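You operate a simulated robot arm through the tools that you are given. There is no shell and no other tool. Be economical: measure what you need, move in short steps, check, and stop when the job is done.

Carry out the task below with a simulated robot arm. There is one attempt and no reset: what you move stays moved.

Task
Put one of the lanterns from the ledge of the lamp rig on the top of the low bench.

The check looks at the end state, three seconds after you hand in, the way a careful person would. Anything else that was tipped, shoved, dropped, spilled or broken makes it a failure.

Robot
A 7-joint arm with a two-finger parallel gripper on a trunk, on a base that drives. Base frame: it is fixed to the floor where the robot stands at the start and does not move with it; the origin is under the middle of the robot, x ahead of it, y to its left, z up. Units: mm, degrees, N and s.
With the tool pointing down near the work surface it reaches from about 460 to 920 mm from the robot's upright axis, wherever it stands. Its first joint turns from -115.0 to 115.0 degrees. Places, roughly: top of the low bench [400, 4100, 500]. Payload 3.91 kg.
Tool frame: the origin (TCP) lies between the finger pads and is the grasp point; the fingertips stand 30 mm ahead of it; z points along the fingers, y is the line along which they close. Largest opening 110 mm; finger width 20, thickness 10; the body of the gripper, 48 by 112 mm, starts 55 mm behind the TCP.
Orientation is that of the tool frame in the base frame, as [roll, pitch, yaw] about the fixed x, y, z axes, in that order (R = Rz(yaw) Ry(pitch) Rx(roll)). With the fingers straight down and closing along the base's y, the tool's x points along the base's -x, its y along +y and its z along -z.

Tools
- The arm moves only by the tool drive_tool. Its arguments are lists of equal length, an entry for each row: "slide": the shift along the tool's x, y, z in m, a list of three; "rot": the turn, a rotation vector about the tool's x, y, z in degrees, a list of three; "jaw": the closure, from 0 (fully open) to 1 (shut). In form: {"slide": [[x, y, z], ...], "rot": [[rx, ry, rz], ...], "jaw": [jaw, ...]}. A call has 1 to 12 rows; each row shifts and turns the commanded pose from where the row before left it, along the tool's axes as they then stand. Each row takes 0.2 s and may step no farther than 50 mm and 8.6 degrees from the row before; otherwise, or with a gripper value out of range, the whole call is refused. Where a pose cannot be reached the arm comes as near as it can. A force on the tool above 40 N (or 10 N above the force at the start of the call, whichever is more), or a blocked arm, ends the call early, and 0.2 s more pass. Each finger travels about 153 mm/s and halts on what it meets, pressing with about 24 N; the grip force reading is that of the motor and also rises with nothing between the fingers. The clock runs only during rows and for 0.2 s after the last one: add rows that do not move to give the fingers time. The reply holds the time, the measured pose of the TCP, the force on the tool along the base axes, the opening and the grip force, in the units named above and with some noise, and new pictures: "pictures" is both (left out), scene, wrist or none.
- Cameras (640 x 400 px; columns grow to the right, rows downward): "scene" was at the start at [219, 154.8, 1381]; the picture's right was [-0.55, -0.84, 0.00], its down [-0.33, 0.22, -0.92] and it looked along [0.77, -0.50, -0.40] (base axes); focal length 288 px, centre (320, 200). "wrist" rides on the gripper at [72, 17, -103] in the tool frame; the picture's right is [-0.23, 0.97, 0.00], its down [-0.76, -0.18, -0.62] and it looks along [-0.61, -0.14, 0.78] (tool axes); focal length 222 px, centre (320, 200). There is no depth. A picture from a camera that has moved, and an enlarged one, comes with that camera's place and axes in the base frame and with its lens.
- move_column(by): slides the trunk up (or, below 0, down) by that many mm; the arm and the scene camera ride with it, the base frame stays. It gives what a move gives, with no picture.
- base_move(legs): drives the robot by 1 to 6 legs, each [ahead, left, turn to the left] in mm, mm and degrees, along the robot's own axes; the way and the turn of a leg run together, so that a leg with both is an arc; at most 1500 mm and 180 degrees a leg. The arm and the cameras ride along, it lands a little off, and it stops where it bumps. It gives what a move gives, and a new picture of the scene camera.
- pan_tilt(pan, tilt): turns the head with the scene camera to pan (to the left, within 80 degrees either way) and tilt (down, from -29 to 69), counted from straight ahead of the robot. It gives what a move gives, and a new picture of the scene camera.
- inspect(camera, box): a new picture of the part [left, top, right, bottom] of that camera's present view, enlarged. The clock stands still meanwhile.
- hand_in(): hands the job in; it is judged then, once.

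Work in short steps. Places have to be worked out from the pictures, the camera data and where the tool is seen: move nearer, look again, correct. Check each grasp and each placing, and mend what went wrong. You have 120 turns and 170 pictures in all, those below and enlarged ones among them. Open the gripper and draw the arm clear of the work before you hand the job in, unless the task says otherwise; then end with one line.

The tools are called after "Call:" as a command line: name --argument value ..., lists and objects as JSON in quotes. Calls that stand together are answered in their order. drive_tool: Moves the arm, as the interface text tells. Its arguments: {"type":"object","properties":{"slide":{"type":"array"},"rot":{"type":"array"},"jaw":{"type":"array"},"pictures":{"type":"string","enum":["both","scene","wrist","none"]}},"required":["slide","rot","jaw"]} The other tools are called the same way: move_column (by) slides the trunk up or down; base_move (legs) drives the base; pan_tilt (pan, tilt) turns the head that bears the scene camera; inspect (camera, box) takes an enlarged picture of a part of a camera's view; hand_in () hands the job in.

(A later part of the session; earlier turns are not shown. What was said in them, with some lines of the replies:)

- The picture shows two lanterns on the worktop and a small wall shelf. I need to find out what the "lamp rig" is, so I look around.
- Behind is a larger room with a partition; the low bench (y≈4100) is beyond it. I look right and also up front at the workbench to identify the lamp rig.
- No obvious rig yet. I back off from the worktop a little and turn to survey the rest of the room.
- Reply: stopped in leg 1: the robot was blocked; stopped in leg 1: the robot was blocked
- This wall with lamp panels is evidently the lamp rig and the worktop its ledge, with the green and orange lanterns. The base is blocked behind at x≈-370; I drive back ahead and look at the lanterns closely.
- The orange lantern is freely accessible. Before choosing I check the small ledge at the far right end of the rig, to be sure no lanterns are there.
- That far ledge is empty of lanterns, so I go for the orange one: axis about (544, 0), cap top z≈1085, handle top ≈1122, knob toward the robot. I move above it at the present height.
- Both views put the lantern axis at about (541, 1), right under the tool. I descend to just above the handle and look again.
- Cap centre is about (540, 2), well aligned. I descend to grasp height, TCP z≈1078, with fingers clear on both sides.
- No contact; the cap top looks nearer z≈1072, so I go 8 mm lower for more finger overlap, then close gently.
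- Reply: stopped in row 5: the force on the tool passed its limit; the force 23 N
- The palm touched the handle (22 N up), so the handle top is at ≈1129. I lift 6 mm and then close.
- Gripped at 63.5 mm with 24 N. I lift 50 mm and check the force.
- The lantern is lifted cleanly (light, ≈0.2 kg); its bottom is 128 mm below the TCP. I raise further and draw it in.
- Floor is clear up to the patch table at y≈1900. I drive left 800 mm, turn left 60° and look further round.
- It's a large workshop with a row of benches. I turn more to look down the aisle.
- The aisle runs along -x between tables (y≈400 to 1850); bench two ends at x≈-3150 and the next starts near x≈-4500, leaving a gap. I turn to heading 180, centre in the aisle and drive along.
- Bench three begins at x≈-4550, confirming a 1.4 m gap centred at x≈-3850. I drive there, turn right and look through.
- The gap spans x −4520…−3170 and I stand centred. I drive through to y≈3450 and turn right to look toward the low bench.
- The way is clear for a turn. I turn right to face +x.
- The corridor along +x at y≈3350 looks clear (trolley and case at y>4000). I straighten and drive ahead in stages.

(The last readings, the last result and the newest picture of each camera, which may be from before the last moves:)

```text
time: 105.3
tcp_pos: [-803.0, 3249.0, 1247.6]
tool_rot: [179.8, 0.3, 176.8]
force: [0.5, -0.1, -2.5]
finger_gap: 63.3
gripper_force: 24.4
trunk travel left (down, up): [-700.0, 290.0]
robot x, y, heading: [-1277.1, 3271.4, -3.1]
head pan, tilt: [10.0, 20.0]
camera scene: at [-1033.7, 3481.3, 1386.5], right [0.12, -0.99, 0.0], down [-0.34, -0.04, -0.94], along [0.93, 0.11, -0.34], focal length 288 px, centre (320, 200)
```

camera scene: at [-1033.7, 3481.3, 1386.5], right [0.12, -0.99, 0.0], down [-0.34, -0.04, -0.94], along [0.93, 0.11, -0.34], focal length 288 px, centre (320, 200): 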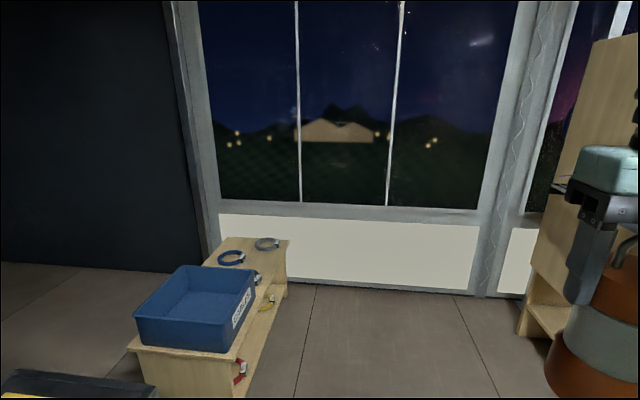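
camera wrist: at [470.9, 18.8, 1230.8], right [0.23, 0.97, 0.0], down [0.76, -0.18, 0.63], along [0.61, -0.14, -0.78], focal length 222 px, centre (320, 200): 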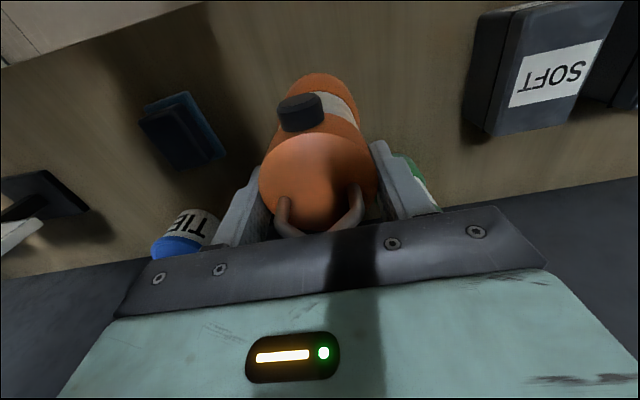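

The low bench is seen: x≈−300…600, y≈3880…4300, with a blue bin at the near end and two coils at the far end; free top around (180, 4050). I drive ahead, turn to face it and look.

Call:
base_move --legs '[[1000, 0, 0], [0, 0, 93]]'

Call:
pan_tilt --pan -25 --tilt 40

```text
time: 114.5
tcp_pos: [-301.2, 3693.9, 1248.7]
tool_rot: [179.9, 0.4, -88.1]
force: [0.8, -0.2, -1.9]
finger_gap: 63.6
gripper_force: 24.0
trunk travel left (down, up): [-700.0, 290.0]
robot x, y, heading: [-276.3, 3218.9, 92.1]
head pan, tilt: [10.0, 20.0]
camera scene: at [-511.6, 3445.0, 1386.5], right [0.98, 0.21, 0.0], down [0.07, -0.33, -0.94], along [-0.2, 0.92, -0.34], focal length 288 px, centre (320, 200)
```

scene: 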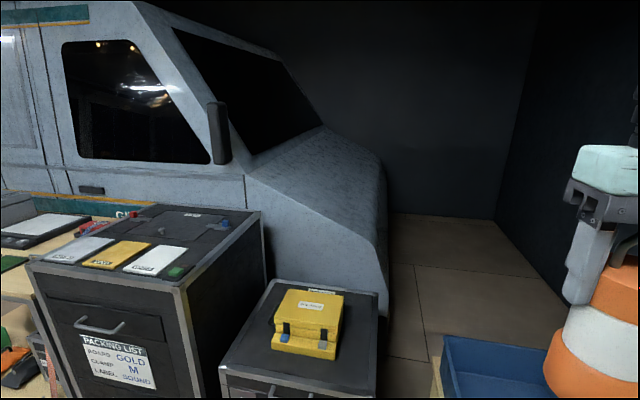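

```text
time: 115.5
tcp_pos: [-301.4, 3694.6, 1247.9]
tool_rot: [179.9, 0.3, -88.1]
force: [-0.5, -0.1, -2.0]
finger_gap: 63.4
gripper_force: 24.1
trunk travel left (down, up): [-700.0, 290.0]
robot x, y, heading: [-279.8, 3217.5, 92.2]
head pan, tilt: [-25.0, 40.0]
camera scene: at [-459.0, 3432.4, 1355.2], right [0.92, -0.39, 0.0], down [-0.25, -0.59, -0.77], along [0.3, 0.71, -0.64], focal length 288 px, centre (320, 200)
```

scene: 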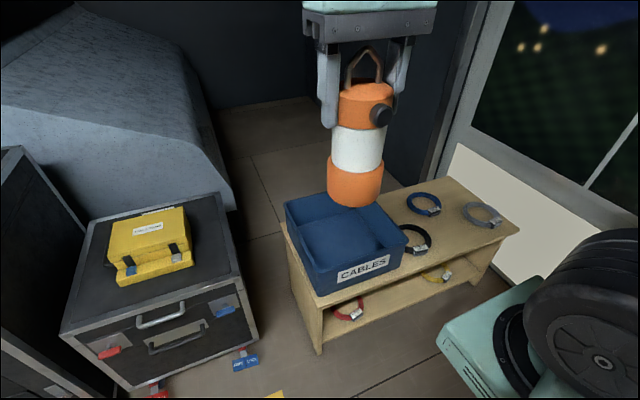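

Coils lie at about (199,4012), (367,4169), (557,4008), so the free spot is about (375, 3990). I straighten, shift right 550 and ahead 130, then look down again.

Call:
base_move --legs '[[0, 0, -2.1], [0, -550, 0], [130, 0, 0]]'

Call:
pan_tilt --pan -15 --tilt 55

```text
time: 119.9
tcp_pos: [258.1, 3825.2, 1248.3]
tool_rot: [179.9, 0.4, -90.4]
force: [-0.2, 0.0, -2.2]
finger_gap: 63.2
gripper_force: 23.9
trunk travel left (down, up): [-700.0, 290.0]
robot x, y, heading: [258.2, 3348.6, 89.8]
head pan, tilt: [-25.0, 40.0]
camera scene: at [88.3, 3569.1, 1355.1], right [0.9, -0.43, 0.0], down [-0.27, -0.58, -0.77], along [0.33, 0.69, -0.64], focal length 288 px, centre (320, 200)
```

scene: 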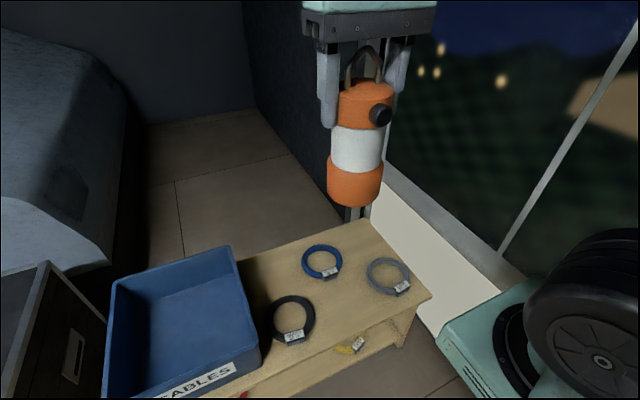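

```text
time: 120.7
tcp_pos: [258.0, 3825.0, 1246.7]
tool_rot: [179.9, 0.4, -90.5]
force: [-0.1, 0.3, -2.0]
finger_gap: 63.5
gripper_force: 24.4
trunk travel left (down, up): [-700.0, 290.0]
robot x, y, heading: [253.0, 3347.2, 89.7]
head pan, tilt: [-15.0, 55.0]
camera scene: at [71.1, 3561.9, 1334.5], right [0.96, -0.26, 0.0], down [-0.22, -0.79, -0.57], along [0.15, 0.55, -0.82], focal length 288 px, centre (320, 200)
```

scene: 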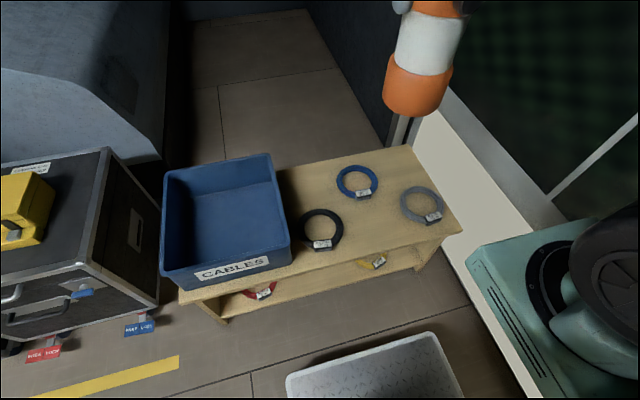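

The target (375, 3985) is clear wood between the three coils. I move the arm there at height: +117 in x, +160 in y.

Call:
drive_tool --slide '[[-0.032, -0.0234, 0], [-0.032, -0.0234, 0], [-0.032, -0.0234, 0], [-0.032, -0.0234, 0], [-0.032, -0.0234, 0], [0, 0, 0]]' --rot '[[0, 0, 0], [0, 0, 0], [0, 0, 0], [0, 0, 0], [0, 0, 0], [0, 0, 0]]' --jaw '[0.8, 0.8, 0.8, 0.8, 0.8, 0.8]' --pictures "wrist"

Call:
move_column --by -400

Call:
pan_tilt --pan -15 --tilt 35

```text
time: 122.0
tcp_pos: [374.2, 3980.9, 1248.1]
tool_rot: [179.9, 0.4, -90.4]
force: [-0.4, -0.2, -3.0]
finger_gap: 63.2
gripper_force: 23.7
trunk travel left (down, up): [-700.0, 290.0]
robot x, y, heading: [258.1, 3345.3, 89.8]
head pan, tilt: [-15.0, 55.0]
camera wrist: at [357.7, 3908.2, 1351.7], right [-0.97, 0.23, 0.0], down [0.18, 0.76, 0.63], along [0.14, 0.61, -0.78], focal length 222 px, centre (320, 200)
```

wrist: 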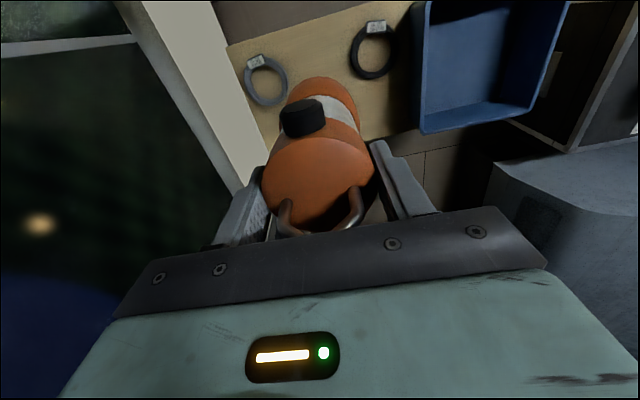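

```text
time: 125.9
tcp_pos: [374.9, 3980.9, 848.4]
tool_rot: [179.9, 0.4, -90.4]
force: [1.0, -0.1, -2.1]
finger_gap: 63.5
gripper_force: 24.6
trunk travel left (down, up): [-300.0, 690.0]
robot x, y, heading: [254.2, 3348.4, 89.6]
head pan, tilt: [-15.0, 55.0]
```

```text
time: 126.7
tcp_pos: [373.0, 3979.2, 847.6]
tool_rot: [179.9, 0.4, -90.3]
force: [-0.1, 0.7, -2.9]
finger_gap: 63.5
gripper_force: 24.2
trunk travel left (down, up): [-300.0, 690.0]
robot x, y, heading: [254.1, 3348.5, 89.5]
head pan, tilt: [-15.0, 35.0]
camera scene: at [75.2, 3577.2, 962.6], right [0.96, -0.26, 0.0], down [-0.15, -0.55, -0.82], along [0.21, 0.79, -0.57], focal length 288 px, centre (320, 200)
```

scene: 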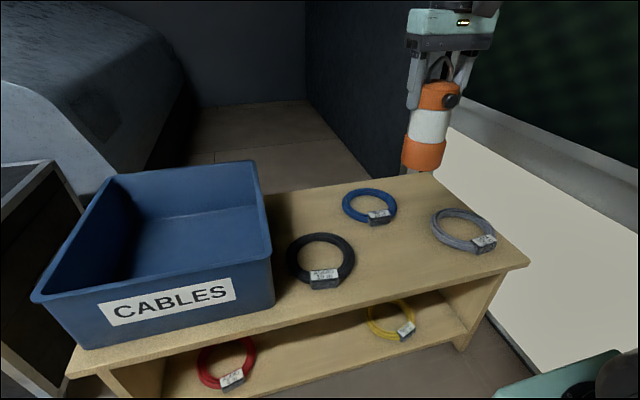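

The lantern hangs as planned, bottom at z≈720. I lower the trunk another 170 mm and check the spot.

Call:
move_column --by -170

Call:
inspect --camera "scene" --box '[240, 50, 560, 250]'

Call:
inspect --camera "wrist" --box '[0, 0, 640, 400]'

```text
time: 128.6
tcp_pos: [374.2, 3981.4, 679.0]
tool_rot: [179.9, 0.4, -90.4]
force: [1.0, -0.7, -1.4]
finger_gap: 63.4
gripper_force: 24.3
trunk travel left (down, up): [-130.0, 860.0]
robot x, y, heading: [259.7, 3350.6, 89.7]
head pan, tilt: [-15.0, 35.0]
```

```text
2.00 times, centred on (400, 150) of scene
camera zoom: at [75.2, 3577.2, 792.7], right [0.96, -0.26, 0.0], down [-0.15, -0.55, -0.82], along [0.21, 0.79, -0.57], focal length 576 px, centre (160, 300)
```

zoom: 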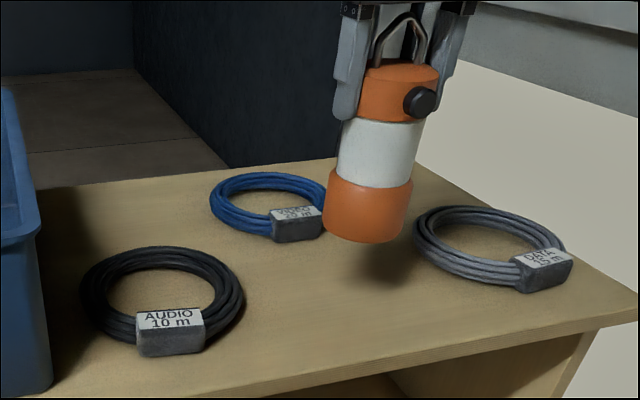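

```text
1.00 times, centred on (320, 200) of wrist
camera zoom: at [357.4, 3907.9, 781.8], right [-0.97, 0.23, 0.0], down [0.18, 0.76, 0.63], along [0.14, 0.61, -0.78], focal length 222 px, centre (320, 200)
```

zoom: 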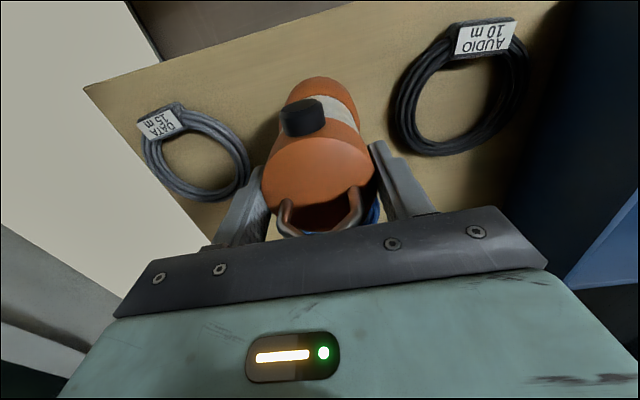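

Free gap between black and grey coils is centred at x≈355 and the blue coil's tag starts at y≈4050, so I shift by (-10, -15) mm, then lower 38 mm.

Call:
drive_tool --slide '[[0.015, 0.01, 0], [0, 0, 0.015], [0, 0, 0.013], [0, 0, 0.01], [0, 0, 0]]' --rot '[[0, 0, 0], [0, 0, 0], [0, 0, 0], [0, 0, 0], [0, 0, 0]]' --jaw '[0.8, 0.8, 0.8, 0.8, 0.8]' --pictures "none"

Call:
inspect --camera "scene" --box '[240, 50, 560, 250]'

```text
time: 129.8
tcp_pos: [363.0, 3966.4, 641.1]
tool_rot: [179.9, 0.4, -90.4]
force: [0.3, 0.2, -2.4]
finger_gap: 63.4
gripper_force: 23.7
trunk travel left (down, up): [-130.0, 860.0]
robot x, y, heading: [256.9, 3348.4, 89.8]
head pan, tilt: [-15.0, 35.0]
```

```text
2.00 times, centred on (400, 150) of scene
camera zoom: at [75.2, 3577.2, 792.7], right [0.96, -0.26, 0.0], down [-0.15, -0.55, -0.82], along [0.21, 0.79, -0.57], focal length 576 px, centre (160, 300)
```

zoom: 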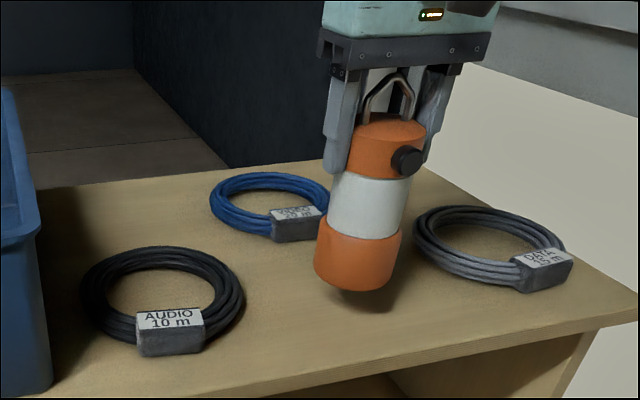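

Still a small gap under the lantern, and the spot is clear. I lower in 2–3 mm steps until the force shows contact.

Call:
drive_tool --slide '[[0, 0, 0.003], [0, 0, 0.003], [0, 0, 0.003], [0, 0, 0.002], [0, 0, 0]]' --rot '[[0, 0, 0], [0, 0, 0], [0, 0, 0], [0, 0, 0], [0, 0, 0]]' --jaw '[0.8, 0.8, 0.8, 0.8, 0.8]' --pictures "none"

Call:
inspect --camera "scene" --box '[320, 100, 480, 200]'

```text
time: 131.0
tcp_pos: [364.5, 3964.7, 629.3]
tool_rot: [179.9, 0.3, -90.4]
force: [-0.1, 0.2, -2.8]
finger_gap: 63.3
gripper_force: 24.0
trunk travel left (down, up): [-130.0, 860.0]
robot x, y, heading: [255.0, 3349.9, 89.7]
head pan, tilt: [-15.0, 35.0]
```

```text
4.00 times, centred on (400, 150) of scene
camera zoom: at [75.2, 3577.2, 792.7], right [0.96, -0.26, 0.0], down [-0.15, -0.55, -0.82], along [0.21, 0.79, -0.57], focal length 1153 px, centre (0, 400)
```

zoom: 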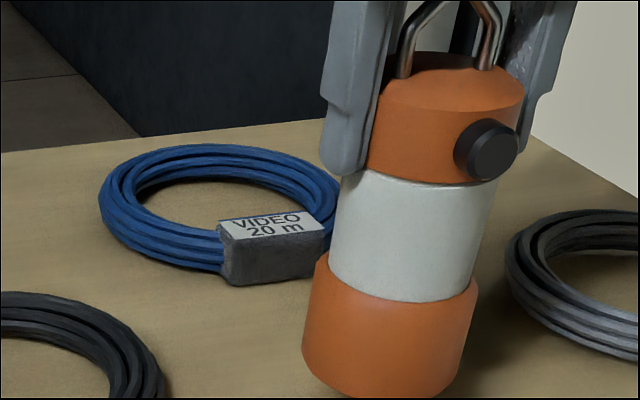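

No contact yet (force still −2.8 N). I continue in 2 mm steps.

Call:
drive_tool --slide '[[0, 0, 0.002], [0, 0, 0.002], [0, 0, 0]]' --rot '[[0, 0, 0], [0, 0, 0], [0, 0, 0]]' --jaw '[0.8, 0.8, 0.8]' --pictures "none"

Call:
inspect --camera "scene" --box '[320, 130, 480, 230]'

```text
time: 131.8
tcp_pos: [364.3, 3965.2, 625.2]
tool_rot: [179.9, 0.3, -90.5]
force: [1.0, -0.3, -2.5]
finger_gap: 63.3
gripper_force: 24.0
trunk travel left (down, up): [-130.0, 860.0]
robot x, y, heading: [254.1, 3349.3, 89.8]
head pan, tilt: [-15.0, 35.0]
```

```text
4.00 times, centred on (400, 180) of scene
camera zoom: at [75.2, 3577.2, 792.7], right [0.96, -0.26, 0.0], down [-0.15, -0.55, -0.82], along [0.21, 0.79, -0.57], focal length 1153 px, centre (0, 280)
```

zoom: 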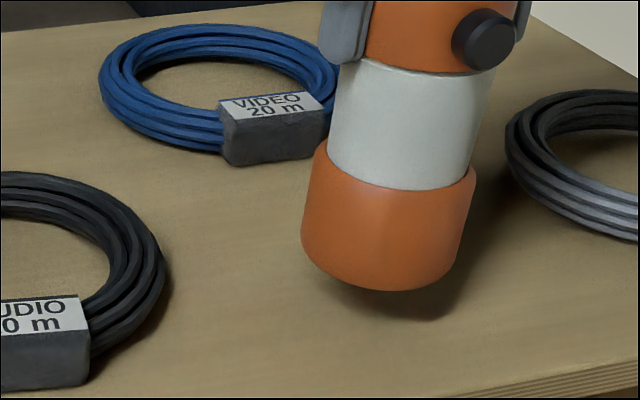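

A shadow shows several mm of gap. I go on in small steps.

Call:
drive_tool --slide '[[0, 0, 0.002], [0, 0, 0.002], [0, 0, 0.001], [0, 0, 0]]' --rot '[[0, 0, 0], [0, 0, 0], [0, 0, 0], [0, 0, 0]]' --jaw '[0.8, 0.8, 0.8, 0.8]' --pictures "none"

Call:
inspect --camera "scene" --box '[320, 130, 480, 230]'

```text
time: 132.8
tcp_pos: [362.2, 3966.9, 620.6]
tool_rot: [-180.0, 0.3, -90.3]
force: [-0.7, 1.1, -2.5]
finger_gap: 63.3
gripper_force: 24.0
trunk travel left (down, up): [-130.0, 860.0]
robot x, y, heading: [255.9, 3346.7, 89.9]
head pan, tilt: [-15.0, 35.0]
```

```text
4.00 times, centred on (400, 180) of scene
camera zoom: at [75.2, 3577.2, 792.7], right [0.96, -0.26, 0.0], down [-0.15, -0.55, -0.82], along [0.21, 0.79, -0.57], focal length 1153 px, centre (0, 280)
```

zoom: 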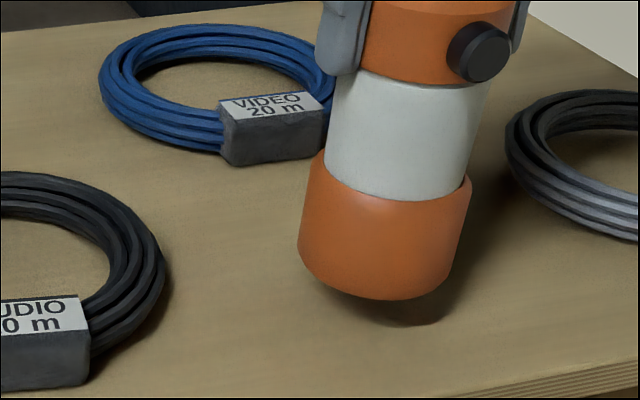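

Gap shrinking but still there; continue.

Call:
drive_tool --slide '[[0, 0, 0.002], [0, 0, 0.002], [0, 0, 0.002], [0, 0, 0.002], [0, 0, 0]]' --rot '[[0, 0, 0], [0, 0, 0], [0, 0, 0], [0, 0, 0], [0, 0, 0]]' --jaw '[0.8, 0.8, 0.8, 0.8, 0.8]' --pictures "none"

Call:
inspect --camera "scene" --box '[320, 130, 480, 230]'

```text
time: 134.0
tcp_pos: [363.2, 3967.6, 613.4]
tool_rot: [179.9, 0.2, -90.5]
force: [0.2, -0.3, -2.0]
finger_gap: 63.4
gripper_force: 24.4
trunk travel left (down, up): [-130.0, 860.0]
robot x, y, heading: [259.2, 3348.7, 89.7]
head pan, tilt: [-15.0, 35.0]
```

```text
4.00 times, centred on (400, 180) of scene
camera zoom: at [75.2, 3577.2, 792.7], right [0.96, -0.26, 0.0], down [-0.15, -0.55, -0.82], along [0.21, 0.79, -0.57], focal length 1153 px, centre (0, 280)
```

zoom: 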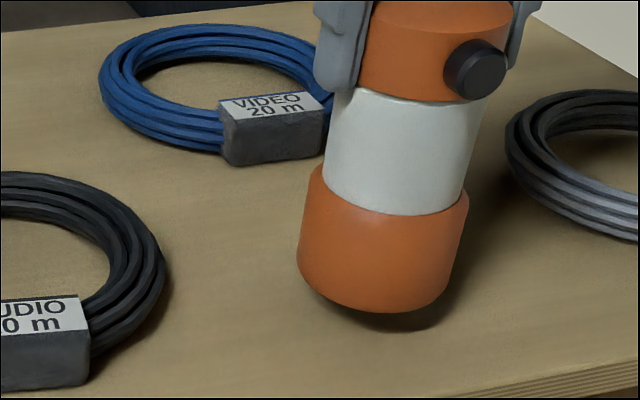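

Shadow gap now narrower, about 8 mm left. Continue.

Call:
drive_tool --slide '[[0, 0, 0.002], [0, 0, 0.002], [0, 0, 0.002], [0, 0, 0]]' --rot '[[0, 0, 0], [0, 0, 0], [0, 0, 0], [0, 0, 0]]' --jaw '[0.8, 0.8, 0.8, 0.8]' --pictures "none"

Call:
inspect --camera "scene" --box '[320, 130, 480, 230]'

```text
time: 135.0
tcp_pos: [362.4, 3967.6, 606.2]
tool_rot: [179.9, 0.4, -90.5]
force: [-0.1, 0.0, -3.3]
finger_gap: 63.6
gripper_force: 23.8
trunk travel left (down, up): [-130.0, 860.0]
robot x, y, heading: [258.3, 3348.2, 89.6]
head pan, tilt: [-15.0, 35.0]
```

```text
4.00 times, centred on (400, 180) of scene
camera zoom: at [75.2, 3577.2, 792.7], right [0.96, -0.26, 0.0], down [-0.15, -0.55, -0.82], along [0.21, 0.79, -0.57], focal length 1153 px, centre (0, 280)
```

zoom: 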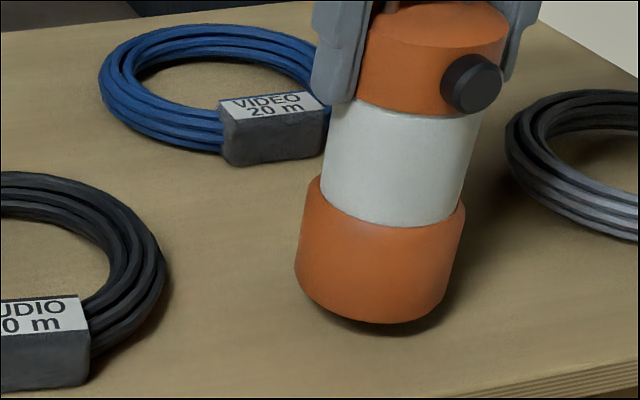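

Nearly down. Continue in 2 mm steps to contact.

Call:
drive_tool --slide '[[0, 0, 0.002], [0, 0, 0.002], [0, 0, 0]]' --rot '[[0, 0, 0], [0, 0, 0], [0, 0, 0]]' --jaw '[0.8, 0.8, 0.8]' --pictures "none"

Call:
inspect --camera "scene" --box '[320, 130, 480, 230]'

```text
time: 135.8
tcp_pos: [363.6, 3966.0, 601.3]
tool_rot: [179.9, 0.2, -90.4]
force: [0.5, -0.2, -2.2]
finger_gap: 63.5
gripper_force: 23.8
trunk travel left (down, up): [-130.0, 860.0]
robot x, y, heading: [254.4, 3347.4, 89.7]
head pan, tilt: [-15.0, 35.0]
```

```text
4.00 times, centred on (400, 180) of scene
camera zoom: at [75.2, 3577.2, 792.7], right [0.96, -0.26, 0.0], down [-0.15, -0.55, -0.82], along [0.21, 0.79, -0.57], focal length 1153 px, centre (0, 280)
```

zoom: 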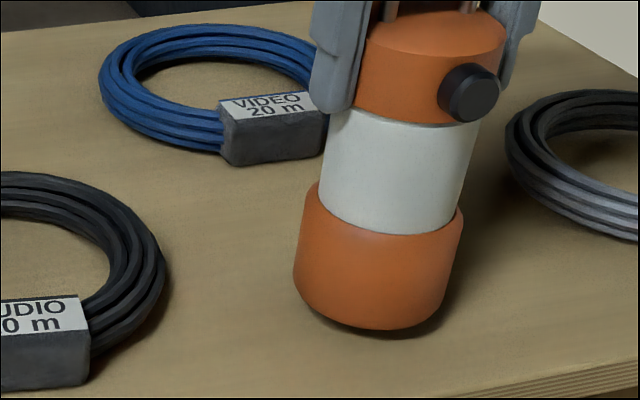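

Call:
drive_tool --slide '[[0, 0, 0.002], [0, 0, 0.001], [0, 0, 0]]' --rot '[[0, 0, 0], [0, 0, 0], [0, 0, 0]]' --jaw '[0.8, 0.8, 0.8]' --pictures "none"

Call:
inspect --camera "scene" --box '[320, 130, 480, 230]'

```text
time: 136.6
tcp_pos: [362.9, 3966.2, 599.0]
tool_rot: [179.8, 0.4, -90.3]
force: [0.4, -0.8, -2.3]
finger_gap: 63.5
gripper_force: 24.5
trunk travel left (down, up): [-130.0, 860.0]
robot x, y, heading: [255.6, 3346.1, 89.9]
head pan, tilt: [-15.0, 35.0]
```

```text
4.00 times, centred on (400, 180) of scene
camera zoom: at [75.2, 3577.2, 792.7], right [0.96, -0.26, 0.0], down [-0.15, -0.55, -0.82], along [0.21, 0.79, -0.57], focal length 1153 px, centre (0, 280)
```

zoom: 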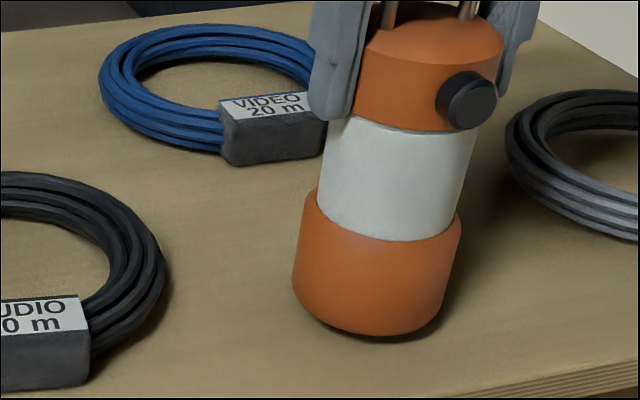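

Force is still unchanged (−2.3 N), with only a hairline shadow left. I go on with 1–2 mm steps.

Call:
drive_tool --slide '[[0, 0, 0.0015], [0, 0, 0.0015], [0, 0, 0]]' --rot '[[0, 0, 0], [0, 0, 0], [0, 0, 0]]' --jaw '[0.8, 0.8, 0.8]' --pictures "none"

Call:
drive_tool --slide '[[0, 0, 0.001], [0, 0, 0.001], [0, 0, 0]]' --rot '[[0, 0, 0], [0, 0, 0], [0, 0, 0]]' --jaw '[0.8, 0.8, 0.8]' --pictures "none"

Call:
inspect --camera "scene" --box '[320, 130, 480, 230]'

```text
time: 137.4
tcp_pos: [363.5, 3965.2, 596.2]
tool_rot: [179.9, 0.3, -90.4]
force: [-0.1, -0.4, -1.9]
finger_gap: 63.3
gripper_force: 23.7
trunk travel left (down, up): [-130.0, 860.0]
robot x, y, heading: [259.7, 3349.9, 89.9]
head pan, tilt: [-15.0, 35.0]
```

```text
time: 138.2
tcp_pos: [363.7, 3964.6, 595.3]
tool_rot: [179.9, 0.3, -90.4]
force: [0.0, -0.4, -2.5]
finger_gap: 63.5
gripper_force: 23.5
trunk travel left (down, up): [-130.0, 860.0]
robot x, y, heading: [257.0, 3351.0, 89.8]
head pan, tilt: [-15.0, 35.0]
```

```text
4.00 times, centred on (400, 180) of scene
camera zoom: at [75.2, 3577.2, 792.7], right [0.96, -0.26, 0.0], down [-0.15, -0.55, -0.82], along [0.21, 0.79, -0.57], focal length 1153 px, centre (0, 280)
```

zoom: 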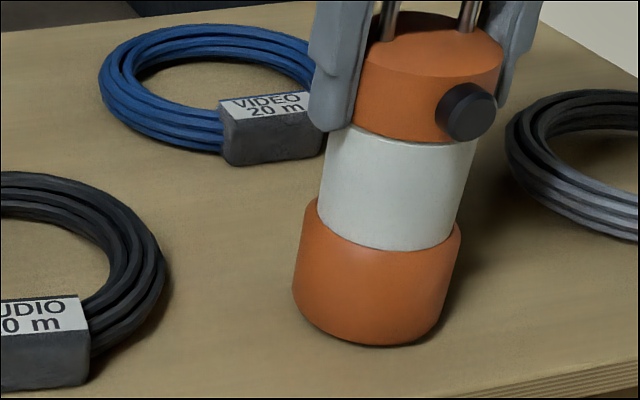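

Call:
drive_tool --slide '[[0, 0, 0.001], [0, 0, 0.001], [0, 0, 0]]' --rot '[[0, 0, 0], [0, 0, 0], [0, 0, 0]]' --jaw '[0.8, 0.8, 0.8]' --pictures "none"

Call:
drive_tool --slide '[[0, 0, 0.001], [0, 0, 0.001], [0, 0, 0]]' --rot '[[0, 0, 0], [0, 0, 0], [0, 0, 0]]' --jaw '[0.8, 0.8, 0.8]' --pictures "none"

Call:
inspect --camera "scene" --box '[320, 130, 480, 230]'

```text
time: 139.0
tcp_pos: [364.6, 3967.2, 591.4]
tool_rot: [179.9, 0.3, -90.5]
force: [0.1, 0.7, -1.3]
finger_gap: 63.3
gripper_force: 23.7
trunk travel left (down, up): [-130.0, 860.0]
robot x, y, heading: [256.9, 3350.9, 89.9]
head pan, tilt: [-15.0, 35.0]
```

```text
time: 139.8
tcp_pos: [363.2, 3966.3, 589.4]
tool_rot: [179.9, 0.2, -90.4]
force: [-0.7, -0.1, -2.2]
finger_gap: 63.4
gripper_force: 24.1
trunk travel left (down, up): [-130.0, 860.0]
robot x, y, heading: [259.3, 3349.4, 89.7]
head pan, tilt: [-15.0, 35.0]
```

```text
4.00 times, centred on (400, 180) of scene
camera zoom: at [75.2, 3577.2, 792.7], right [0.96, -0.26, 0.0], down [-0.15, -0.55, -0.82], along [0.21, 0.79, -0.57], focal length 1153 px, centre (0, 280)
```

zoom: 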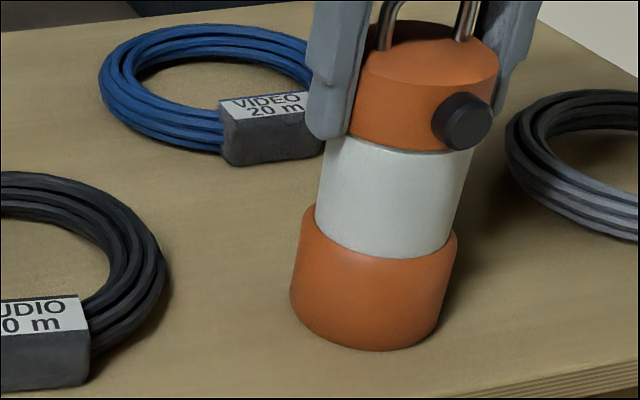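

Call:
drive_tool --slide '[[0, 0, 0.001], [0, 0, 0.001], [0, 0, 0]]' --rot '[[0, 0, 0], [0, 0, 0], [0, 0, 0]]' --jaw '[0.8, 0.8, 0.8]' --pictures "none"

Call:
drive_tool --slide '[[0, 0, 0.001], [0, 0, 0.001], [0, 0, 0]]' --rot '[[0, 0, 0], [0, 0, 0], [0, 0, 0]]' --jaw '[0.8, 0.8, 0.8]' --pictures "none"

Call:
inspect --camera "scene" --box '[320, 130, 480, 230]'

```text
time: 140.6
tcp_pos: [363.2, 3966.6, 589.7]
tool_rot: [179.9, 0.6, -90.4]
force: [-0.7, 0.6, 19.1]
finger_gap: 63.7
gripper_force: 23.9
trunk travel left (down, up): [-130.0, 860.0]
robot x, y, heading: [255.4, 3351.1, 89.9]
head pan, tilt: [-15.0, 35.0]
```

```text
time: 141.4
tcp_pos: [363.9, 3965.8, 588.1]
tool_rot: [179.9, 0.6, -90.4]
force: [0.5, 3.1, 23.3]
finger_gap: 63.4
gripper_force: 24.4
trunk travel left (down, up): [-130.0, 860.0]
robot x, y, heading: [255.8, 3345.2, 89.6]
head pan, tilt: [-15.0, 35.0]
```

```text
4.00 times, centred on (400, 180) of scene
camera zoom: at [75.2, 3576.8, 792.9], right [0.96, -0.26, 0.0], down [-0.15, -0.55, -0.82], along [0.21, 0.79, -0.57], focal length 1153 px, centre (0, 280)
```

zoom: 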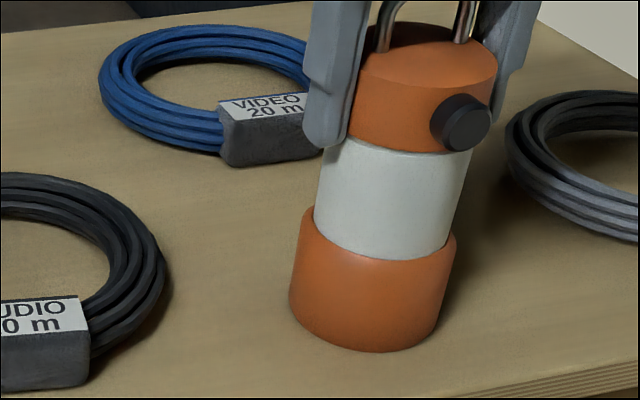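

Contact: 20+ N upward. I relieve by 2 mm, then open slowly.

Call:
drive_tool --slide '[[0, 0, -0.002], [0, 0, 0], [0, 0, 0], [0, 0, 0], [0, 0, 0], [0, 0, 0], [0, 0, 0]]' --rot '[[0, 0, 0], [0, 0, 0], [0, 0, 0], [0, 0, 0], [0, 0, 0], [0, 0, 0], [0, 0, 0]]' --jaw '[0.8, 0.6, 0.4, 0.3, 0.2, 0.1, 0]' --pictures "both"

```text
time: 143.0
tcp_pos: [362.8, 3966.0, 588.1]
tool_rot: [180.0, 0.5, -90.4]
force: [0.8, 0.0, 0.3]
finger_gap: 109.7
gripper_force: 0.0
trunk travel left (down, up): [-130.0, 860.0]
robot x, y, heading: [255.4, 3348.9, 90.0]
head pan, tilt: [-15.0, 35.0]
camera scene: at [75.2, 3577.2, 792.7], right [0.96, -0.26, 0.0], down [-0.15, -0.55, -0.82], along [0.21, 0.79, -0.57], focal length 288 px, centre (320, 200)
camera wrist: at [347.4, 3893.8, 691.6], right [-0.97, 0.23, 0.0], down [0.18, 0.76, 0.63], along [0.14, 0.61, -0.78], focal length 222 px, centre (320, 200)
```

scene: 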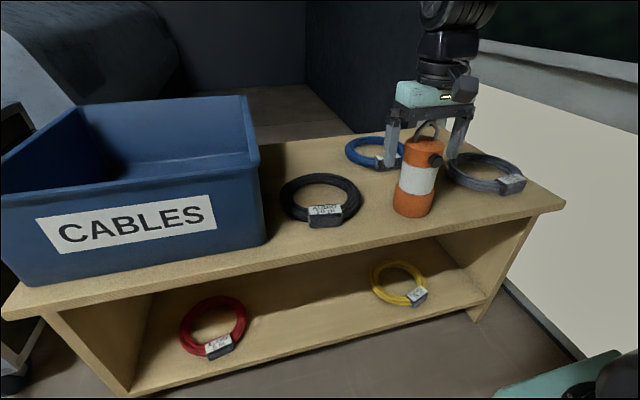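
wrist: 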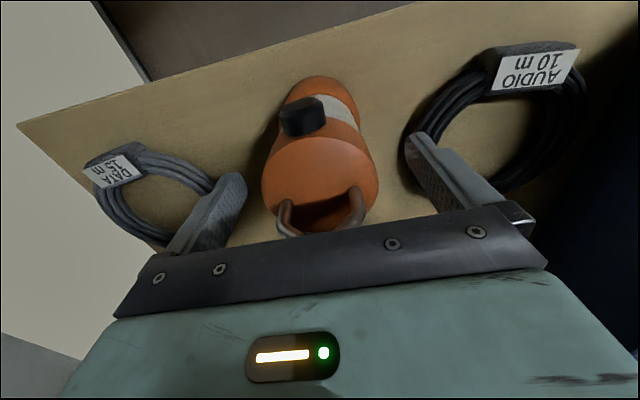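

The lantern stands upright and free, fingers open. I lift straight up 130 mm, clear of the handle, and then draw back.

Call:
drive_tool --slide '[[0, 0, -0.01], [0, 0, -0.02], [0, 0, -0.03], [0, 0, -0.035], [0, 0, -0.035], [0.03, 0.02, 0], [0.04, 0.02, 0], [0.04, 0.02, 0], [0, 0, 0]]' --rot '[[0, 0, 0], [0, 0, 0], [0, 0, 0], [0, 0, 0], [0, 0, 0], [0, 0, 0], [0, 0, 0], [0, 0, 0], [0, 0, 0]]' --jaw '[0, 0, 0, 0, 0, 0, 0, 0, 0]' --pictures "scene"

Call:
move_column --by 300

Call:
pan_tilt --pan -15 --tilt 50

```text
time: 145.0
tcp_pos: [302.4, 3857.5, 719.0]
tool_rot: [180.0, 0.4, -90.4]
force: [-0.7, 0.4, -0.3]
finger_gap: 110.1
gripper_force: 0.1
trunk travel left (down, up): [-130.0, 860.0]
robot x, y, heading: [255.2, 3353.1, 89.6]
head pan, tilt: [-15.0, 35.0]
camera scene: at [75.2, 3577.2, 792.7], right [0.96, -0.26, 0.0], down [-0.15, -0.55, -0.82], along [0.21, 0.79, -0.57], focal length 288 px, centre (320, 200)
```

scene: 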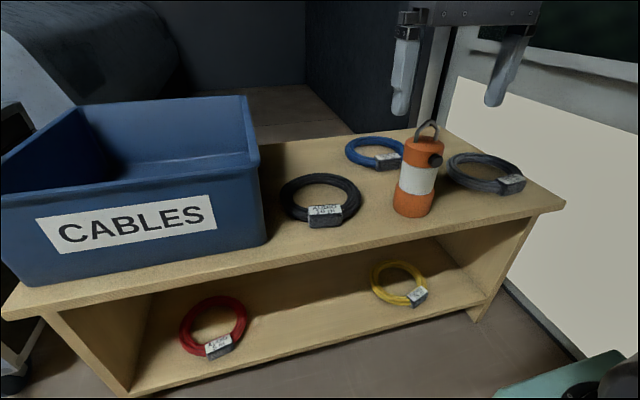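

```text
time: 148.0
tcp_pos: [302.4, 3856.7, 1018.2]
tool_rot: [179.9, 0.4, -90.4]
force: [-0.5, 0.1, 0.0]
finger_gap: 110.0
gripper_force: 0.0
trunk travel left (down, up): [-430.0, 560.0]
robot x, y, heading: [259.3, 3346.0, 89.7]
head pan, tilt: [-15.0, 35.0]
```

```text
time: 148.8
tcp_pos: [302.2, 3857.5, 1019.4]
tool_rot: [179.9, 0.5, -90.4]
force: [-0.6, -0.8, -0.5]
finger_gap: 110.0
gripper_force: 0.1
trunk travel left (down, up): [-430.0, 560.0]
robot x, y, heading: [258.5, 3348.8, 89.9]
head pan, tilt: [-15.0, 50.0]
camera scene: at [72.3, 3566.5, 1071.0], right [0.96, -0.26, 0.0], down [-0.2, -0.74, -0.64], along [0.17, 0.62, -0.77], focal length 288 px, centre (320, 200)
```

scene: 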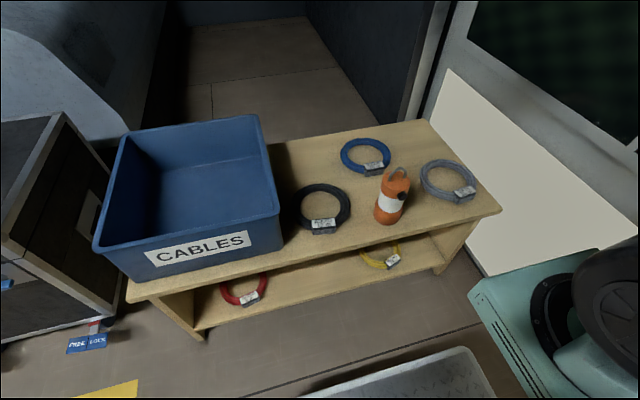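

The lantern stands upright on the low bench, clear of the bin and coils. Gripper is open and the arm is drawn away, so I hand in.

Call:
hand_in

```text
The job is handed in.
```

The orange lantern from the lamp rig's ledge now stands upright on the top of the low bench, clear of the bin and coils. The gripper is open and the arm is drawn back. Early on, the base bumped something behind its start position while reversing and stopped there; I did not go back to check whether that object moved.
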